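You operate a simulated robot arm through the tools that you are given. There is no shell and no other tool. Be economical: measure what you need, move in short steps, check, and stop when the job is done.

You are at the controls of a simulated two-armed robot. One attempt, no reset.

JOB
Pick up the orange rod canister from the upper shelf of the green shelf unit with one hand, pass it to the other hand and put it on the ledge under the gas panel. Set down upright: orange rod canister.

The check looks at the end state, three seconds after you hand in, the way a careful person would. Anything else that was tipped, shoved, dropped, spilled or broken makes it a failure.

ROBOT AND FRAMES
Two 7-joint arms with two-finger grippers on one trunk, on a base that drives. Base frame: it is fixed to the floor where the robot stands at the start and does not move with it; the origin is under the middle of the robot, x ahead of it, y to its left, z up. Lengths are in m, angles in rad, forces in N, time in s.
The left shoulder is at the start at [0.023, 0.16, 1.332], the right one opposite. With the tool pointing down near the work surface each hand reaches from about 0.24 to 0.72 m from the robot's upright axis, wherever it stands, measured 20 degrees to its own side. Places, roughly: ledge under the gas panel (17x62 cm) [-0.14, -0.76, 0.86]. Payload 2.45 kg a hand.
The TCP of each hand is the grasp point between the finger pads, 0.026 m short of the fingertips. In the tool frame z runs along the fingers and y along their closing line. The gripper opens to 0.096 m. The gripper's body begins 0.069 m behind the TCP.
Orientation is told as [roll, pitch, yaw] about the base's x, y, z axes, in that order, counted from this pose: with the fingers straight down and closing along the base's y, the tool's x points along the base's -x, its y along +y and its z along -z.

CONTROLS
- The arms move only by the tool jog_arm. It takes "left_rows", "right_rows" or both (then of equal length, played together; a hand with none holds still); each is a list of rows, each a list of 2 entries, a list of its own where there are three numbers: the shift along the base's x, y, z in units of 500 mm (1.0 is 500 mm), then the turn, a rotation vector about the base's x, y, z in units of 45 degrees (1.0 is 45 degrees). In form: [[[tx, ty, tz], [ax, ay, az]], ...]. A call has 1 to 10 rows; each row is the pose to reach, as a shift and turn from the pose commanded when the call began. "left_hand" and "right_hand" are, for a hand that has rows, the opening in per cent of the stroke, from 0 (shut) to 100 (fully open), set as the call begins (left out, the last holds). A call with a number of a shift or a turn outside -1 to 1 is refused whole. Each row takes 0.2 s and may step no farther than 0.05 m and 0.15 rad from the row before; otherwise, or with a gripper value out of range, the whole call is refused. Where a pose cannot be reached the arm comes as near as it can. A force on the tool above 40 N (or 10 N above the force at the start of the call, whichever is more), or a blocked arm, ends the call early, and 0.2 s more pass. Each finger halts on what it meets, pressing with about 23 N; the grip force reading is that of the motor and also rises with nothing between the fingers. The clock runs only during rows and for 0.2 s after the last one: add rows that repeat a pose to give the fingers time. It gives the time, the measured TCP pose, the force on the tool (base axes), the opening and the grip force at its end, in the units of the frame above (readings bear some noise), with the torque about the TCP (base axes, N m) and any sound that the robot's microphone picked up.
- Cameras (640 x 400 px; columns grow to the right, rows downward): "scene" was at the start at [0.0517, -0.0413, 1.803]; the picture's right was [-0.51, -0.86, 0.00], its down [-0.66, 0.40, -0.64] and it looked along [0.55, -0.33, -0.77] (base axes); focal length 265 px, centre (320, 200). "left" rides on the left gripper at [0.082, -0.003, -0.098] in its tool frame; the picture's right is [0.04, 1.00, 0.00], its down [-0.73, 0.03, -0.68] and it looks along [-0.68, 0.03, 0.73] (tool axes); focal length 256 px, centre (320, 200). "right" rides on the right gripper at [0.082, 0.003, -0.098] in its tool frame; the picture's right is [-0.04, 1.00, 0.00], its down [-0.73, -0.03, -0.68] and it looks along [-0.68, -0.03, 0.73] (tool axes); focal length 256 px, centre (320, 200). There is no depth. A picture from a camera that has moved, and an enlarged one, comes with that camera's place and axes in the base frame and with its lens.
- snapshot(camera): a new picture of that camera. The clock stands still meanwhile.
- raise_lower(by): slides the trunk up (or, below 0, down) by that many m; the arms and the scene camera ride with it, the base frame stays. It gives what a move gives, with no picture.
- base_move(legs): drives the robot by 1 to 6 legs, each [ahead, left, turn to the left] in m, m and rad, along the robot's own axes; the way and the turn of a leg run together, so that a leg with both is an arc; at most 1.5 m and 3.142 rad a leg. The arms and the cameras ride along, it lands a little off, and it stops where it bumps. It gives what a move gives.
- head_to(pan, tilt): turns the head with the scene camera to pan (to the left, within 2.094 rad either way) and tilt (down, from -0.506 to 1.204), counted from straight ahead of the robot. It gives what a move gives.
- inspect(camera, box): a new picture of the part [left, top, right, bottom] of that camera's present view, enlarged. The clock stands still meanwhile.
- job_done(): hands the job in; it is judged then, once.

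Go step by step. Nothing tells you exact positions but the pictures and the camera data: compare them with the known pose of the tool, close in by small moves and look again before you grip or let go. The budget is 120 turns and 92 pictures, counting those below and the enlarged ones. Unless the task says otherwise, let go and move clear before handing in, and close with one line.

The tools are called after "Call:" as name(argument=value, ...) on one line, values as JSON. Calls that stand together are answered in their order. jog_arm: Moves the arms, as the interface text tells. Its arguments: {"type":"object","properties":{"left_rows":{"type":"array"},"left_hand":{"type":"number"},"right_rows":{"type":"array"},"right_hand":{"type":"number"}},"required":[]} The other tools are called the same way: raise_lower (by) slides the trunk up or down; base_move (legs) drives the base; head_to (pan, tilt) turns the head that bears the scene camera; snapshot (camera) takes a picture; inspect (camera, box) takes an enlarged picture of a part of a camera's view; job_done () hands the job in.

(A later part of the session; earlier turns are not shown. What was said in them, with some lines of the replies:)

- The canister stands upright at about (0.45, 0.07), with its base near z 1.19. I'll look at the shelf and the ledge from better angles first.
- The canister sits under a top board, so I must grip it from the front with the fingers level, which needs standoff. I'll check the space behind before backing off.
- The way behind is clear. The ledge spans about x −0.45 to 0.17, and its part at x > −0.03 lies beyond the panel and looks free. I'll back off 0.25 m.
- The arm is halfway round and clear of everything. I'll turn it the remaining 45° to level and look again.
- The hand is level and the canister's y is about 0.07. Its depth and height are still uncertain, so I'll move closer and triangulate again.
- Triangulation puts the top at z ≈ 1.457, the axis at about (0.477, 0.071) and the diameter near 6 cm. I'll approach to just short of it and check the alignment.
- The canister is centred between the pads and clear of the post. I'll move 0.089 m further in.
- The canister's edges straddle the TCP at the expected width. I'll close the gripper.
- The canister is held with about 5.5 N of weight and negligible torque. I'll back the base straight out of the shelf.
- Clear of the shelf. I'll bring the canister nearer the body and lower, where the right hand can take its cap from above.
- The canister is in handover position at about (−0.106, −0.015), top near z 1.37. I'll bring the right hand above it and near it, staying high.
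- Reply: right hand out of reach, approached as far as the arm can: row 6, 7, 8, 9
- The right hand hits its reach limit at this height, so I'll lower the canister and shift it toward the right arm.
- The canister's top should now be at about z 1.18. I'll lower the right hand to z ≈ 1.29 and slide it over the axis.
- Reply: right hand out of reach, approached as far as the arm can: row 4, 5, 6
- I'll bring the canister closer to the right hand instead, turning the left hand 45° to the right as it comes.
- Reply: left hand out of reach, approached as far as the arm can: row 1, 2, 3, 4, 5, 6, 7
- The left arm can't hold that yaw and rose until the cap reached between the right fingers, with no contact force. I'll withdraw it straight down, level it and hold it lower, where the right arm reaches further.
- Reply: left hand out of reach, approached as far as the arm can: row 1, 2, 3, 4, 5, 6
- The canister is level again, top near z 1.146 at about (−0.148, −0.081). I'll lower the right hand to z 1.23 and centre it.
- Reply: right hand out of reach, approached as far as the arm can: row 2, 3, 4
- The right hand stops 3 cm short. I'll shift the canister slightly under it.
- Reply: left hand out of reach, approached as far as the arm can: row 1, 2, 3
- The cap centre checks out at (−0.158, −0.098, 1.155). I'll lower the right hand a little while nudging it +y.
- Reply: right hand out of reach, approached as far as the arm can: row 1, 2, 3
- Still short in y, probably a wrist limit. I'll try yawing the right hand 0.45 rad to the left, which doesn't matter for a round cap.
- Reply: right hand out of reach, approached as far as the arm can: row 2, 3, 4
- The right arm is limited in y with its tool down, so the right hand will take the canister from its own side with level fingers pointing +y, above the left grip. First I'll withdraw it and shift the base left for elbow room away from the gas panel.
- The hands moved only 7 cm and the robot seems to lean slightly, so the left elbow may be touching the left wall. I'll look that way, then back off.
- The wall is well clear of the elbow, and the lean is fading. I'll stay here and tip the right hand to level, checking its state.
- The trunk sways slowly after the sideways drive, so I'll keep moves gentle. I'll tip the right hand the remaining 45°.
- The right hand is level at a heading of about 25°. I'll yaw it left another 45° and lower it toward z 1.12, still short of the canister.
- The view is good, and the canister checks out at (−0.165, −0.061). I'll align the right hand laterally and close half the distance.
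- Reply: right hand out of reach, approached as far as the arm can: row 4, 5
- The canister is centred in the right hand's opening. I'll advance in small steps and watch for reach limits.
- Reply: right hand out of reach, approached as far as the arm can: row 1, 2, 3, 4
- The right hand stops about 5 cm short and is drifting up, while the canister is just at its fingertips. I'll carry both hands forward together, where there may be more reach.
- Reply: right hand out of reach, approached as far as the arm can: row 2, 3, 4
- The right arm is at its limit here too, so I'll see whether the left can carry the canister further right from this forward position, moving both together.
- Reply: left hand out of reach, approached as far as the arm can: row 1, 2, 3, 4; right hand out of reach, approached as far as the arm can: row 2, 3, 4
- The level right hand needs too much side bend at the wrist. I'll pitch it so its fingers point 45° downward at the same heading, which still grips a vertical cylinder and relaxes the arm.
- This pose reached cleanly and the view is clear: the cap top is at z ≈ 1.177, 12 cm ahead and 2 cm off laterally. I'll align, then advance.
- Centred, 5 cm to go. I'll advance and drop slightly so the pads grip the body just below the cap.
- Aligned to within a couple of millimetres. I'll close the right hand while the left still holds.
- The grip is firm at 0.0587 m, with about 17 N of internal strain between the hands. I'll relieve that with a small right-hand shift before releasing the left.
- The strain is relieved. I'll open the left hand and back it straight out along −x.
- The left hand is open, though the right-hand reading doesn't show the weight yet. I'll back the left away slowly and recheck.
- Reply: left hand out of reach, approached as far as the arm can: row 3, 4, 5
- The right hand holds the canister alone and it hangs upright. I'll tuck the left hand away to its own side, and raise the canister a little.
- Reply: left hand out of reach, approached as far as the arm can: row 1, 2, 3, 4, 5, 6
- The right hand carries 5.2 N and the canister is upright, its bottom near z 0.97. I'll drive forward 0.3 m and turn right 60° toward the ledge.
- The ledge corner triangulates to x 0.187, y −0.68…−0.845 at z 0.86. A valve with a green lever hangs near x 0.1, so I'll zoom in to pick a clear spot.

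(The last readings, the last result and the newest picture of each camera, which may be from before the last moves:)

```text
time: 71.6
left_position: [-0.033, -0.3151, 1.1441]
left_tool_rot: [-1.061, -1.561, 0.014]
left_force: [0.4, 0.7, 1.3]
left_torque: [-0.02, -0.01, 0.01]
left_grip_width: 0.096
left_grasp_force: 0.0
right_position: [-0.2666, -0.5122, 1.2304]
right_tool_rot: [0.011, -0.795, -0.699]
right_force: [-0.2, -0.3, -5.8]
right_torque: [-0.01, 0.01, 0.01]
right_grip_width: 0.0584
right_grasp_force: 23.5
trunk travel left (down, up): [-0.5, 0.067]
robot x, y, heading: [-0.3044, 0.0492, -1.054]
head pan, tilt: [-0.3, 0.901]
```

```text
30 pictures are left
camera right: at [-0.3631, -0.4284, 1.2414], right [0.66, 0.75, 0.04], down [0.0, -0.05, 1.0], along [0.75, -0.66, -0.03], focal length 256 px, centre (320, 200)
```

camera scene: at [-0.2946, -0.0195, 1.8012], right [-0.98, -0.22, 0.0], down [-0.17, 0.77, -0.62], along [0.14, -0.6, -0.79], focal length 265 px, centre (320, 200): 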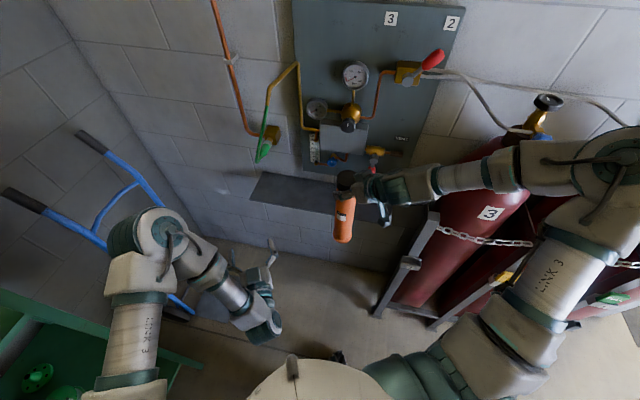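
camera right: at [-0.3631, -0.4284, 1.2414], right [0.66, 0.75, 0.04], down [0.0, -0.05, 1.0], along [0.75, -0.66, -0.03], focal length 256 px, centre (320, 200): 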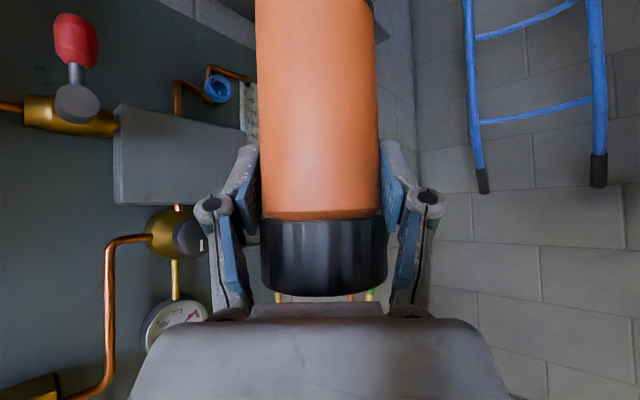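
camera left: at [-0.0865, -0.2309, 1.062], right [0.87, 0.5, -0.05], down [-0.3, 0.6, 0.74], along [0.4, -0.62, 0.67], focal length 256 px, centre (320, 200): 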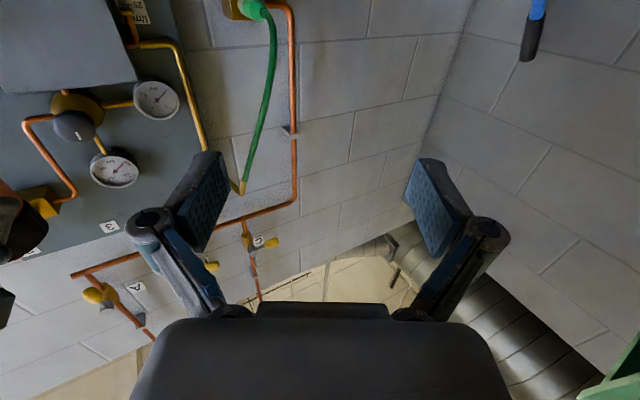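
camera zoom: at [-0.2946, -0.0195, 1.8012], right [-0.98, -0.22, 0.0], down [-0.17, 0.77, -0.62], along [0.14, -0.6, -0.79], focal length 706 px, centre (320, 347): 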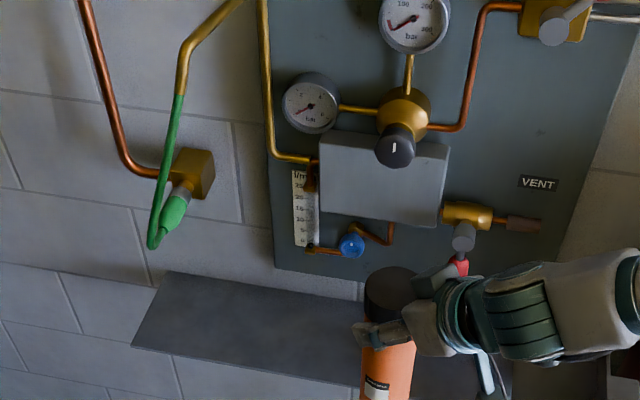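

A clear spot for the canister is about x −0.03, y −0.725: left of the regulator box, right of the green lever and in front of the panel. To keep the elbow off the red handle I'll face the wall more squarely, in small legs.

Call:
base_move(legs=[[0, 0.1, 0], [0, 0, -0.34]])

Call:
base_move(legs=[[0, 0.2, 0]])

Call:
snapshot(camera="scene")

```text
time: 73.8
left_position: [-0.1277, -0.3391, 1.1454]
left_tool_rot: [1.583, -1.551, -2.978]
left_force: [-0.6, 0.7, -0.8]
left_torque: [0.0, 0.04, -0.01]
left_grip_width: 0.0959
left_grasp_force: 0.1
right_position: [-0.4146, -0.4466, 1.2258]
right_tool_rot: [0.053, -0.81, -1.077]
right_force: [-1.3, 0.1, -5.7]
right_torque: [0.02, 0.12, 0.02]
right_grip_width: 0.0581
right_grasp_force: 23.0
trunk travel left (down, up): [-0.5, 0.067]
robot x, y, heading: [-0.2272, 0.0916, -1.396]
head pan, tilt: [-0.3, 0.901]
```

```text
time: 75.4
left_position: [0.1066, -0.2939, 1.1459]
left_tool_rot: [-1.32, -1.559, -0.077]
left_force: [-0.3, -0.5, 0.1]
left_torque: [-0.02, -0.02, 0.0]
left_grip_width: 0.0962
left_grasp_force: 0.0
right_position: [-0.1754, -0.3989, 1.2358]
right_tool_rot: [0.005, -0.798, -1.039]
right_force: [1.2, -0.1, -5.4]
right_torque: [-0.01, 0.01, -0.02]
right_grip_width: 0.0585
right_grasp_force: 23.2
trunk travel left (down, up): [-0.5, 0.067]
robot x, y, heading: [-0.0258, 0.1286, -1.392]
head pan, tilt: [-0.3, 0.901]
```

```text
29 pictures are left
camera scene: at [-0.0305, 0.067, 1.8013], right [-0.99, 0.12, 0.01], down [0.09, 0.78, -0.62], along [-0.08, -0.61, -0.79], focal length 265 px, centre (320, 200)
```

scene: 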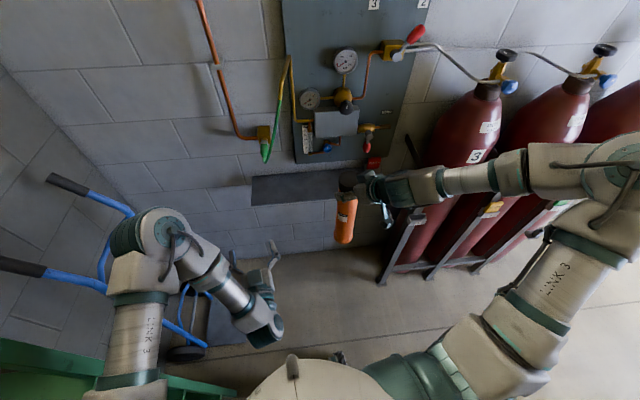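

Everything is clear. I'll drive 0.21 m forward toward the wall, then finish the placement with the arm.

Call:
base_move(legs=[[0.21, 0, 0]])

Call:
jog_arm(right_rows=[[[0.04, 0, 0.01], [0, 0, 0]], [[0.08, -0.01, 0.02], [0, 0, 0]], [[0.12, -0.02, 0.02], [0, 0, 0]], [[0.16, -0.03, 0.02], [0, 0, 0]], [[0.16, -0.03, 0.02], [0, 0, 0]]])

Call:
snapshot(camera="scene")

Call:
snapshot(camera="right")

```text
time: 77.0
left_position: [0.1313, -0.4974, 1.1464]
left_tool_rot: [-0.464, -1.563, -0.935]
left_force: [-0.5, 0.0, 0.4]
left_torque: [0.02, -0.01, -0.01]
left_grip_width: 0.0962
left_grasp_force: 0.0
right_position: [-0.1519, -0.6054, 1.2366]
right_tool_rot: [0.019, -0.811, -1.046]
right_force: [-0.3, 0.2, -4.8]
right_torque: [0.03, -0.02, 0.0]
right_grip_width: 0.0583
right_grasp_force: 22.6
trunk travel left (down, up): [-0.5, 0.067]
robot x, y, heading: [0.0094, -0.0776, -1.39]
head pan, tilt: [-0.3, 0.901]
```

```text
time: 78.2
left_position: [0.1473, -0.4954, 1.1436]
left_tool_rot: [-0.681, -1.544, -0.719]
left_force: [0.3, -0.4, -0.3]
left_torque: [0.0, 0.02, -0.01]
left_grip_width: 0.0959
left_grasp_force: 0.1
right_position: [-0.0539, -0.6189, 1.2491]
right_tool_rot: [0.0, -0.804, -1.032]
right_force: [0.1, 0.4, -4.9]
right_torque: [0.03, 0.01, 0.01]
right_grip_width: 0.0587
right_grasp_force: 22.8
trunk travel left (down, up): [-0.5, 0.067]
robot x, y, heading: [0.0107, -0.0792, -1.382]
head pan, tilt: [-0.3, 0.901]
```

```text
28 pictures are left
camera scene: at [-0.0009, -0.1431, 1.8012], right [-0.99, 0.12, 0.0], down [0.09, 0.78, -0.62], along [-0.07, -0.61, -0.79], focal length 265 px, centre (320, 200)
```

scene: 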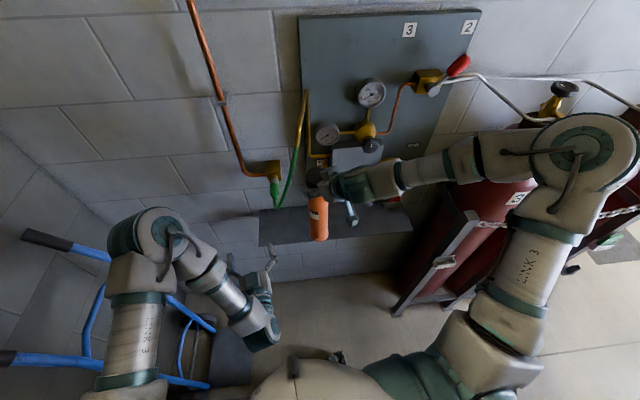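

```text
27 pictures are left
camera right: at [-0.1172, -0.5084, 1.2594], right [0.87, 0.49, 0.03], down [-0.01, -0.03, 1.0], along [0.49, -0.87, -0.02], focal length 256 px, centre (320, 200)
```

right: 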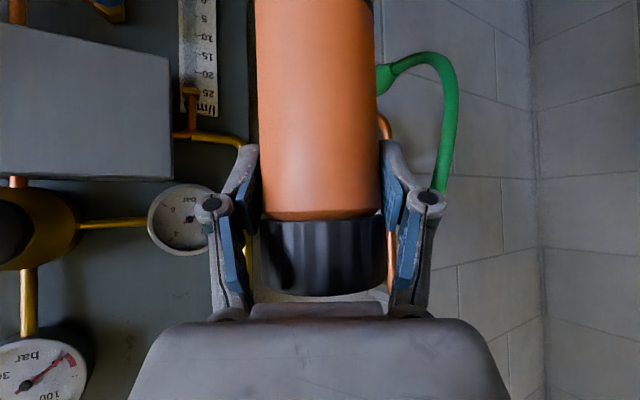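

The canister is approaching its spot, and the green hose and lever sit at x ≥ 0.05 with the regulator box at x ≤ −0.12. I'll move it over (−0.04, −0.725), still high.

Call:
jog_arm(right_rows=[[[0.01, -0.07, 0], [0, 0, 0]], [[0.02, -0.14, 0], [0, 0, 0]], [[0.028, -0.212, 0], [0, 0, 0]], [[0.028, -0.212, 0], [0, 0, 0]], [[0.028, -0.212, 0], [0, 0, 0]]])

Call:
inspect(camera="scene", box=[220, 100, 420, 250])

Call:
snapshot(camera="right")

Call:
snapshot(camera="left")

```text
time: 79.4
left_position: [0.1475, -0.4962, 1.1436]
left_tool_rot: [-0.755, -1.545, -0.645]
left_force: [0.7, -0.6, 0.0]
left_torque: [-0.01, -0.01, 0.02]
left_grip_width: 0.096
left_grasp_force: 0.1
right_position: [-0.0399, -0.727, 1.2484]
right_tool_rot: [-0.001, -0.805, -1.032]
right_force: [-1.3, 0.6, -6.4]
right_torque: [-0.01, 0.02, 0.01]
right_grip_width: 0.0586
right_grasp_force: 23.4
trunk travel left (down, up): [-0.5, 0.067]
robot x, y, heading: [0.0086, -0.0844, -1.389]
head pan, tilt: [-0.3, 0.901]
```

```text
2.67 times, centred on (320, 175) of scene
camera zoom: at [0.0055, -0.1427, 1.8013], right [-0.99, 0.12, 0.0], down [0.09, 0.78, -0.62], along [-0.07, -0.61, -0.79], focal length 706 px, centre (320, 267)
```

zoom: 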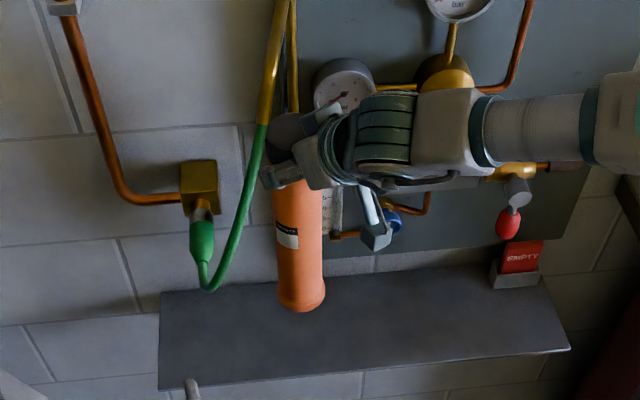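

```text
25 pictures are left
camera right: at [-0.103, -0.616, 1.2574], right [0.87, 0.49, 0.03], down [-0.01, -0.03, 1.0], along [0.49, -0.87, -0.02], focal length 256 px, centre (320, 200)
```

right: 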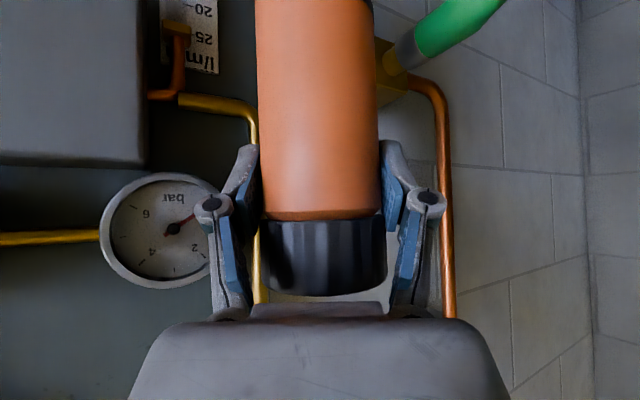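

```text
24 pictures are left
camera left: at [0.1257, -0.3976, 1.0641], right [0.98, 0.17, -0.06], down [-0.07, 0.66, 0.75], along [0.16, -0.73, 0.66], focal length 256 px, centre (320, 200)
```

left: 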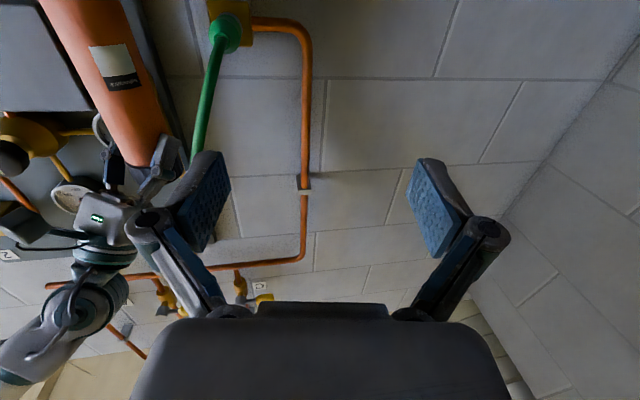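

The canister is right over the ledge in a clear slot, its bottom about 12 cm up by estimate. I'll lower 9 cm and look.

Call:
jog_arm(right_rows=[[[0, 0, -0.045], [0, 0, 0]], [[0, 0, -0.09], [0, 0, 0]], [[0, 0, -0.135], [0, 0, 0]], [[0, 0, -0.18], [0, 0, 0]], [[0, 0, -0.18], [0, 0, 0]]])

Call:
inspect(camera="scene", box=[240, 130, 400, 250])

Call:
snapshot(camera="right")

```text
time: 80.6
left_position: [0.1411, -0.4976, 1.1442]
left_tool_rot: [-0.597, -1.547, -0.808]
left_force: [0.4, 0.3, -0.1]
left_torque: [-0.04, -0.03, 0.0]
left_grip_width: 0.0961
left_grasp_force: 0.0
right_position: [-0.0451, -0.7253, 1.1553]
right_tool_rot: [0.004, -0.806, -1.035]
right_force: [0.0, 0.6, -5.6]
right_torque: [-0.01, 0.01, -0.06]
right_grip_width: 0.0586
right_grasp_force: 23.2
trunk travel left (down, up): [-0.5, 0.067]
robot x, y, heading: [0.0076, -0.083, -1.386]
head pan, tilt: [-0.3, 0.901]
```

```text
3.33 times, centred on (320, 190) of scene
camera zoom: at [-0.0022, -0.1451, 1.8012], right [-0.99, 0.12, 0.0], down [0.09, 0.78, -0.62], along [-0.07, -0.61, -0.79], focal length 882 px, centre (320, 233)
```

zoom: 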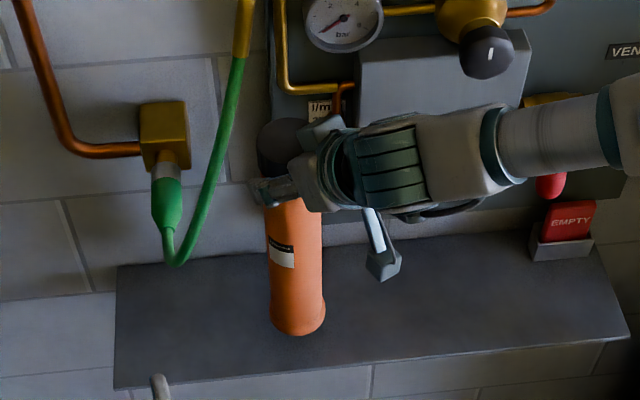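

```text
22 pictures are left
camera right: at [-0.1081, -0.6146, 1.1651], right [0.87, 0.49, 0.03], down [-0.02, -0.03, 1.0], along [0.49, -0.87, -0.02], focal length 256 px, centre (320, 200)
```

right: 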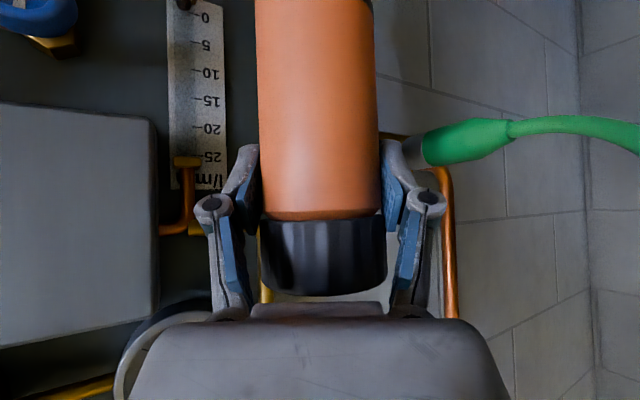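

The bottom appears about 3 cm above the ledge. I'll lower in small steps, watching the vertical force.

Call:
jog_arm(right_rows=[[[0, 0, -0.01], [0, 0, 0]], [[0, 0, -0.02], [0, 0, 0]], [[0, 0, -0.03], [0, 0, 0]], [[0, 0, -0.04], [0, 0, 0]], [[0, 0, -0.04], [0, 0, 0]]])

Call:
jog_arm(right_rows=[[[0, 0, -0.006], [0, 0, 0]], [[0, 0, -0.012], [0, 0, 0]], [[0, 0, -0.012], [0, 0, 0]]])

Call:
inspect(camera="scene", box=[240, 130, 400, 250])

```text
time: 81.8
left_position: [0.1399, -0.4982, 1.1437]
left_tool_rot: [-0.531, -1.546, -0.871]
left_force: [0.5, -1.0, -0.1]
left_torque: [-0.05, 0.03, 0.0]
left_grip_width: 0.0958
left_grasp_force: 0.0
right_position: [-0.0468, -0.726, 1.1377]
right_tool_rot: [0.006, -0.804, -1.039]
right_force: [-0.4, -0.3, -5.5]
right_torque: [0.02, 0.01, 0.01]
right_grip_width: 0.0584
right_grasp_force: 22.9
trunk travel left (down, up): [-0.5, 0.067]
robot x, y, heading: [0.0117, -0.0811, -1.388]
head pan, tilt: [-0.3, 0.901]
```

```text
time: 82.6
left_position: [0.1415, -0.4979, 1.1445]
left_tool_rot: [-0.578, -1.546, -0.822]
left_force: [0.3, -0.4, 0.7]
left_torque: [0.02, 0.0, 0.0]
left_grip_width: 0.0959
left_grasp_force: 0.1
right_position: [-0.0459, -0.7252, 1.1318]
right_tool_rot: [0.005, -0.805, -1.036]
right_force: [-0.1, 0.0, -5.1]
right_torque: [0.02, 0.02, 0.05]
right_grip_width: 0.0585
right_grasp_force: 22.7
trunk travel left (down, up): [-0.5, 0.067]
robot x, y, heading: [0.0111, -0.0805, -1.387]
head pan, tilt: [-0.3, 0.901]
```

```text
3.33 times, centred on (320, 190) of scene
camera zoom: at [-0.0031, -0.1452, 1.8012], right [-0.99, 0.12, 0.0], down [0.09, 0.78, -0.62], along [-0.07, -0.61, -0.79], focal length 882 px, centre (320, 233)
```

zoom: 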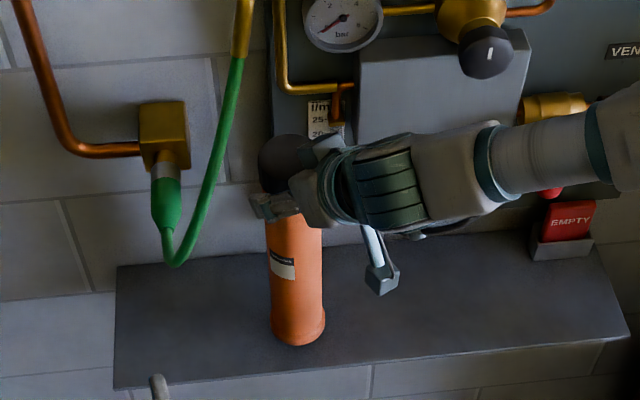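

About 1 cm remains. I'll continue down in 3 mm steps.

Call:
jog_arm(right_rows=[[[0, 0, -0.006], [0, 0, 0]], [[0, 0, -0.012], [0, 0, 0]], [[0, 0, -0.012], [0, 0, 0]]])

Call:
jog_arm(right_rows=[[[0, 0, -0.006], [0, 0, 0]], [[0, 0, -0.006], [0, 0, 0]]])

Call:
inspect(camera="scene", box=[240, 130, 400, 250])

```text
time: 83.4
left_position: [0.1422, -0.498, 1.1434]
left_tool_rot: [-0.575, -1.547, -0.829]
left_force: [-0.2, -0.7, 0.3]
left_torque: [0.01, -0.01, 0.01]
left_grip_width: 0.0961
left_grasp_force: 0.1
right_position: [-0.0459, -0.7247, 1.1262]
right_tool_rot: [0.006, -0.806, -1.038]
right_force: [-0.1, 0.5, -5.7]
right_torque: [0.04, -0.01, -0.04]
right_grip_width: 0.0586
right_grasp_force: 23.0
trunk travel left (down, up): [-0.5, 0.067]
robot x, y, heading: [0.0086, -0.0822, -1.382]
head pan, tilt: [-0.3, 0.901]
```

```text
time: 84.0
left_position: [0.1427, -0.4961, 1.1434]
left_tool_rot: [-0.578, -1.546, -0.823]
left_force: [-0.7, 0.2, -0.4]
left_torque: [-0.02, 0.0, 0.05]
left_grip_width: 0.096
left_grasp_force: 0.0
right_position: [-0.0444, -0.7256, 1.1227]
right_tool_rot: [0.006, -0.805, -1.036]
right_force: [-0.2, -1.0, -5.8]
right_torque: [0.01, 0.02, -0.01]
right_grip_width: 0.0585
right_grasp_force: 23.2
trunk travel left (down, up): [-0.5, 0.067]
robot x, y, heading: [0.0122, -0.0803, -1.387]
head pan, tilt: [-0.3, 0.901]
```

```text
3.33 times, centred on (320, 190) of scene
camera zoom: at [-0.0034, -0.1454, 1.8011], right [-0.99, 0.12, 0.0], down [0.09, 0.78, -0.62], along [-0.07, -0.61, -0.79], focal length 882 px, centre (320, 233)
```

zoom: 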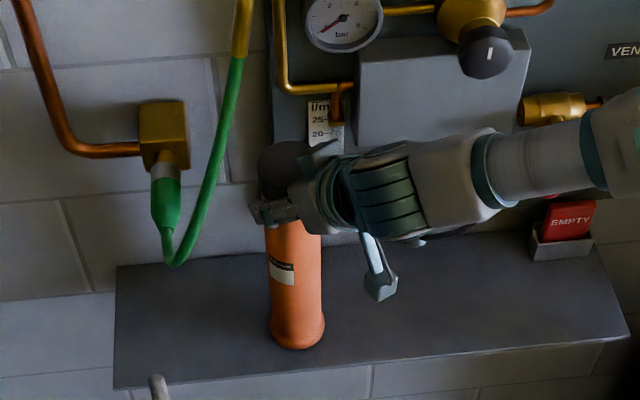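

There's still no contact. I'll keep lowering, separately so each force can be read.

Call:
jog_arm(right_rows=[[[0, 0, -0.006], [0, 0, 0]], [[0, 0, -0.006], [0, 0, 0]]])

Call:
jog_arm(right_rows=[[[0, 0, -0.006], [0, 0, 0]], [[0, 0, -0.006], [0, 0, 0]]])

```text
time: 84.6
left_position: [0.1421, -0.4974, 1.1446]
left_tool_rot: [-0.579, -1.546, -0.824]
left_force: [-0.6, 0.0, -0.1]
left_torque: [0.02, -0.01, 0.03]
left_grip_width: 0.096
left_grasp_force: 0.1
right_position: [-0.0443, -0.7238, 1.1209]
right_tool_rot: [0.004, -0.804, -1.037]
right_force: [0.7, 0.1, -6.1]
right_torque: [0.05, 0.02, 0.0]
right_grip_width: 0.0584
right_grasp_force: 23.2
trunk travel left (down, up): [-0.5, 0.067]
robot x, y, heading: [0.0115, -0.0774, -1.388]
head pan, tilt: [-0.3, 0.901]
```

```text
time: 85.2
left_position: [0.1411, -0.4976, 1.1424]
left_tool_rot: [-0.578, -1.546, -0.824]
left_force: [-0.7, 0.1, 0.6]
left_torque: [0.0, 0.0, -0.03]
left_grip_width: 0.0962
left_grasp_force: 0.0
right_position: [-0.0443, -0.7239, 1.1173]
right_tool_rot: [0.005, -0.804, -1.035]
right_force: [0.2, -0.8, -5.9]
right_torque: [0.05, 0.04, 0.0]
right_grip_width: 0.0584
right_grasp_force: 22.6
trunk travel left (down, up): [-0.5, 0.067]
robot x, y, heading: [0.0114, -0.0802, -1.39]
head pan, tilt: [-0.3, 0.901]
```

Call:
jog_arm(right_rows=[[[0, 0, -0.006], [0, 0, 0]], [[0, 0, -0.006], [0, 0, 0]]])

Call:
jog_arm(right_rows=[[[0, 0, -0.006], [0, 0, 0]], [[0, 0, -0.006], [0, 0, 0]]])

Call:
inspect(camera="scene", box=[260, 160, 360, 235])

```text
time: 85.8
left_position: [0.1426, -0.4963, 1.1438]
left_tool_rot: [-0.625, -1.548, -0.78]
left_force: [0.1, 0.1, 0.2]
left_torque: [0.0, 0.03, 0.03]
left_grip_width: 0.0959
left_grasp_force: 0.0
right_position: [-0.0438, -0.724, 1.1137]
right_tool_rot: [0.005, -0.804, -1.037]
right_force: [-0.7, 0.6, 2.1]
right_torque: [0.16, -0.11, 0.01]
right_grip_width: 0.0583
right_grasp_force: 23.2
trunk travel left (down, up): [-0.5, 0.067]
robot x, y, heading: [0.0098, -0.0775, -1.391]
head pan, tilt: [-0.3, 0.901]
```

```text
time: 86.4
left_position: [0.1427, -0.4961, 1.1452]
left_tool_rot: [-0.729, -1.55, -0.67]
left_force: [0.6, 0.5, -0.2]
left_torque: [0.03, -0.01, -0.02]
left_grip_width: 0.0957
left_grasp_force: 0.1
right_position: [-0.0446, -0.7251, 1.1132]
right_tool_rot: [0.003, -0.81, -1.034]
right_force: [-2.5, -2.9, 15.9]
right_torque: [-0.28, -0.03, -0.04]
right_grip_width: 0.0582
right_grasp_force: 23.1
trunk travel left (down, up): [-0.5, 0.067]
robot x, y, heading: [0.0113, -0.0798, -1.39]
head pan, tilt: [-0.3, 0.901]
```

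```text
5.33 times, centred on (310, 198) of scene
camera zoom: at [-0.0042, -0.1408, 1.8016], right [-0.99, 0.12, 0.0], down [0.09, 0.78, -0.62], along [-0.07, -0.62, -0.79], focal length 1411 px, centre (373, 213)
```

zoom: 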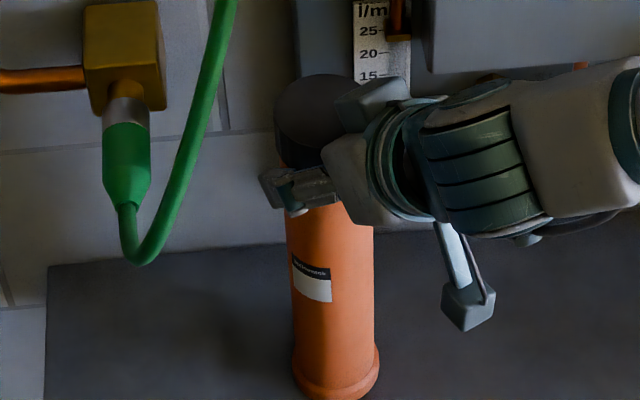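

Contact is made on the ledge. I'll ease off 2 mm so it rests lightly, then open the gripper moderately.

Call:
jog_arm(right_rows=[[[0, 0, 0.005], [0, 0, 0]], [[0, 0, 0.005], [0, 0, 0]], [[0, 0, 0.005], [0, 0, 0]]])

Call:
jog_arm(right_rows=[[[0, 0, 0], [0, 0, 0]], [[0, 0, 0], [0, 0, 0]], [[0, 0, 0], [0, 0, 0]]], right_hand=82)

Call:
snapshot(camera="right")

Call:
inspect(camera="scene", box=[240, 130, 400, 250])

```text
time: 87.2
left_position: [0.1416, -0.4976, 1.1437]
left_tool_rot: [-0.634, -1.547, -0.767]
left_force: [0.2, 0.4, 0.7]
left_torque: [-0.01, 0.0, 0.02]
left_grip_width: 0.096
left_grasp_force: 0.2
right_position: [-0.0437, -0.7234, 1.113]
right_tool_rot: [0.006, -0.807, -1.037]
right_force: [-0.6, -2.6, 4.5]
right_torque: [-0.53, 0.05, -0.05]
right_grip_width: 0.0584
right_grasp_force: 22.5
trunk travel left (down, up): [-0.5, 0.067]
robot x, y, heading: [0.0064, -0.0785, -1.384]
head pan, tilt: [-0.3, 0.901]
```

```text
time: 88.0
left_position: [0.1421, -0.4969, 1.1451]
left_tool_rot: [-0.617, -1.548, -0.785]
left_force: [0.7, 1.0, -0.1]
left_torque: [-0.02, 0.0, 0.01]
left_grip_width: 0.0959
left_grasp_force: 0.0
right_position: [-0.0446, -0.7257, 1.1115]
right_tool_rot: [0.007, -0.807, -1.037]
right_force: [-0.5, 0.6, 0.7]
right_torque: [-0.03, 0.03, -0.01]
right_grip_width: 0.0791
right_grasp_force: 0.0
trunk travel left (down, up): [-0.5, 0.067]
robot x, y, heading: [0.0117, -0.0812, -1.387]
head pan, tilt: [-0.3, 0.901]
```

```text
18 pictures are left
camera right: at [-0.1074, -0.6144, 1.1234], right [0.87, 0.49, 0.03], down [-0.02, -0.03, 1.0], along [0.49, -0.87, -0.02], focal length 256 px, centre (320, 200)
```

right: 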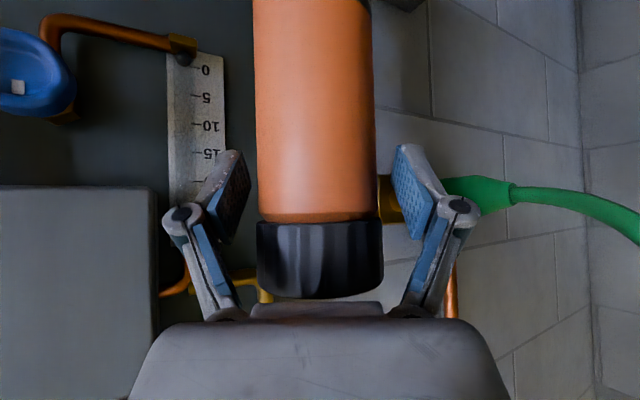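

```text
3.33 times, centred on (320, 190) of scene
camera zoom: at [-0.0031, -0.1441, 1.8012], right [-0.99, 0.12, 0.0], down [0.09, 0.78, -0.62], along [-0.07, -0.61, -0.79], focal length 882 px, centre (320, 233)
```

zoom: 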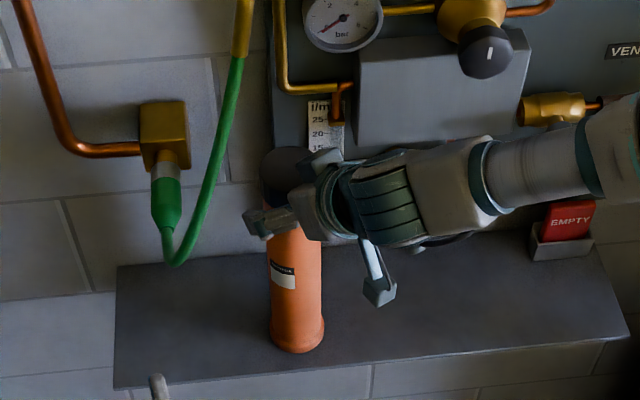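

The canister stands free with a gap on both sides of the pads. I'll retreat along the tool axis, up and away from the wall.

Call:
jog_arm(right_rows=[[[-0.014, 0.024, 0.028], [0, 0, 0]], [[-0.029, 0.049, 0.057], [0, 0, 0]], [[-0.043, 0.073, 0.085], [0, 0, 0]], [[-0.065, 0.11, 0.127], [0, 0, 0]], [[-0.086, 0.17, 0.17], [0, 0, 0]], [[-0.086, 0.25, 0.18], [0, 0, 0]], [[-0.086, 0.25, 0.18], [0, 0, 0]]])

Call:
inspect(camera="scene", box=[240, 130, 400, 250])

Call:
snapshot(camera="right")

```text
time: 89.6
left_position: [0.143, -0.4977, 1.1444]
left_tool_rot: [-0.67, -1.547, -0.731]
left_force: [0.1, 0.1, 0.3]
left_torque: [-0.06, -0.01, -0.02]
left_grip_width: 0.0958
left_grasp_force: 0.1
right_position: [-0.0868, -0.6021, 1.204]
right_tool_rot: [0.004, -0.803, -1.038]
right_force: [-0.1, -0.2, 0.4]
right_torque: [-0.01, -0.01, 0.0]
right_grip_width: 0.0786
right_grasp_force: 0.1
trunk travel left (down, up): [-0.5, 0.067]
robot x, y, heading: [0.0099, -0.0801, -1.386]
head pan, tilt: [-0.3, 0.901]
```

```text
3.33 times, centred on (320, 190) of scene
camera zoom: at [-0.0038, -0.144, 1.8012], right [-0.99, 0.12, 0.0], down [0.09, 0.78, -0.62], along [-0.07, -0.61, -0.79], focal length 882 px, centre (320, 233)
```

zoom: 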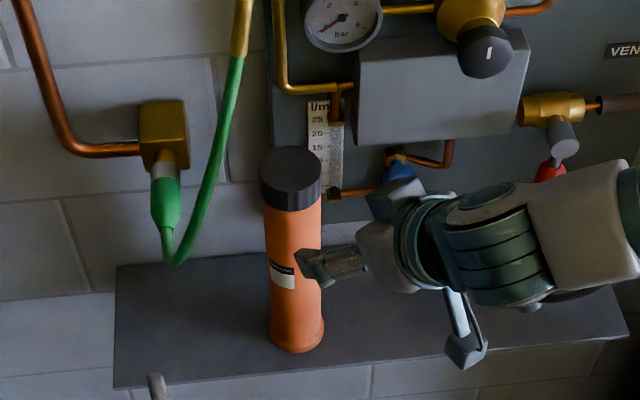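

```text
15 pictures are left
camera right: at [-0.1508, -0.4913, 1.2139], right [0.87, 0.49, 0.03], down [-0.02, -0.03, 1.0], along [0.49, -0.87, -0.02], focal length 256 px, centre (320, 200)
```

right: 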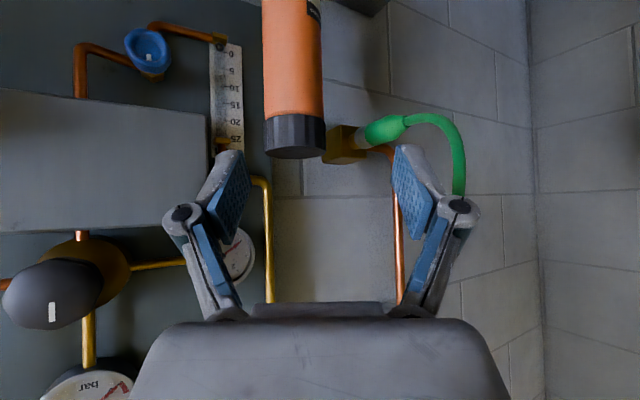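

The canister stands upright and untouched on the ledge, and the right hand is clear of it and the panel. Handing in.

Call:
job_done()

```text
The job is handed in.
```

The orange rod canister was picked up with the left hand, passed to the right, and set upright on the ledge under the gas panel. Both hands are clear of it, and I saw nothing else disturbed.
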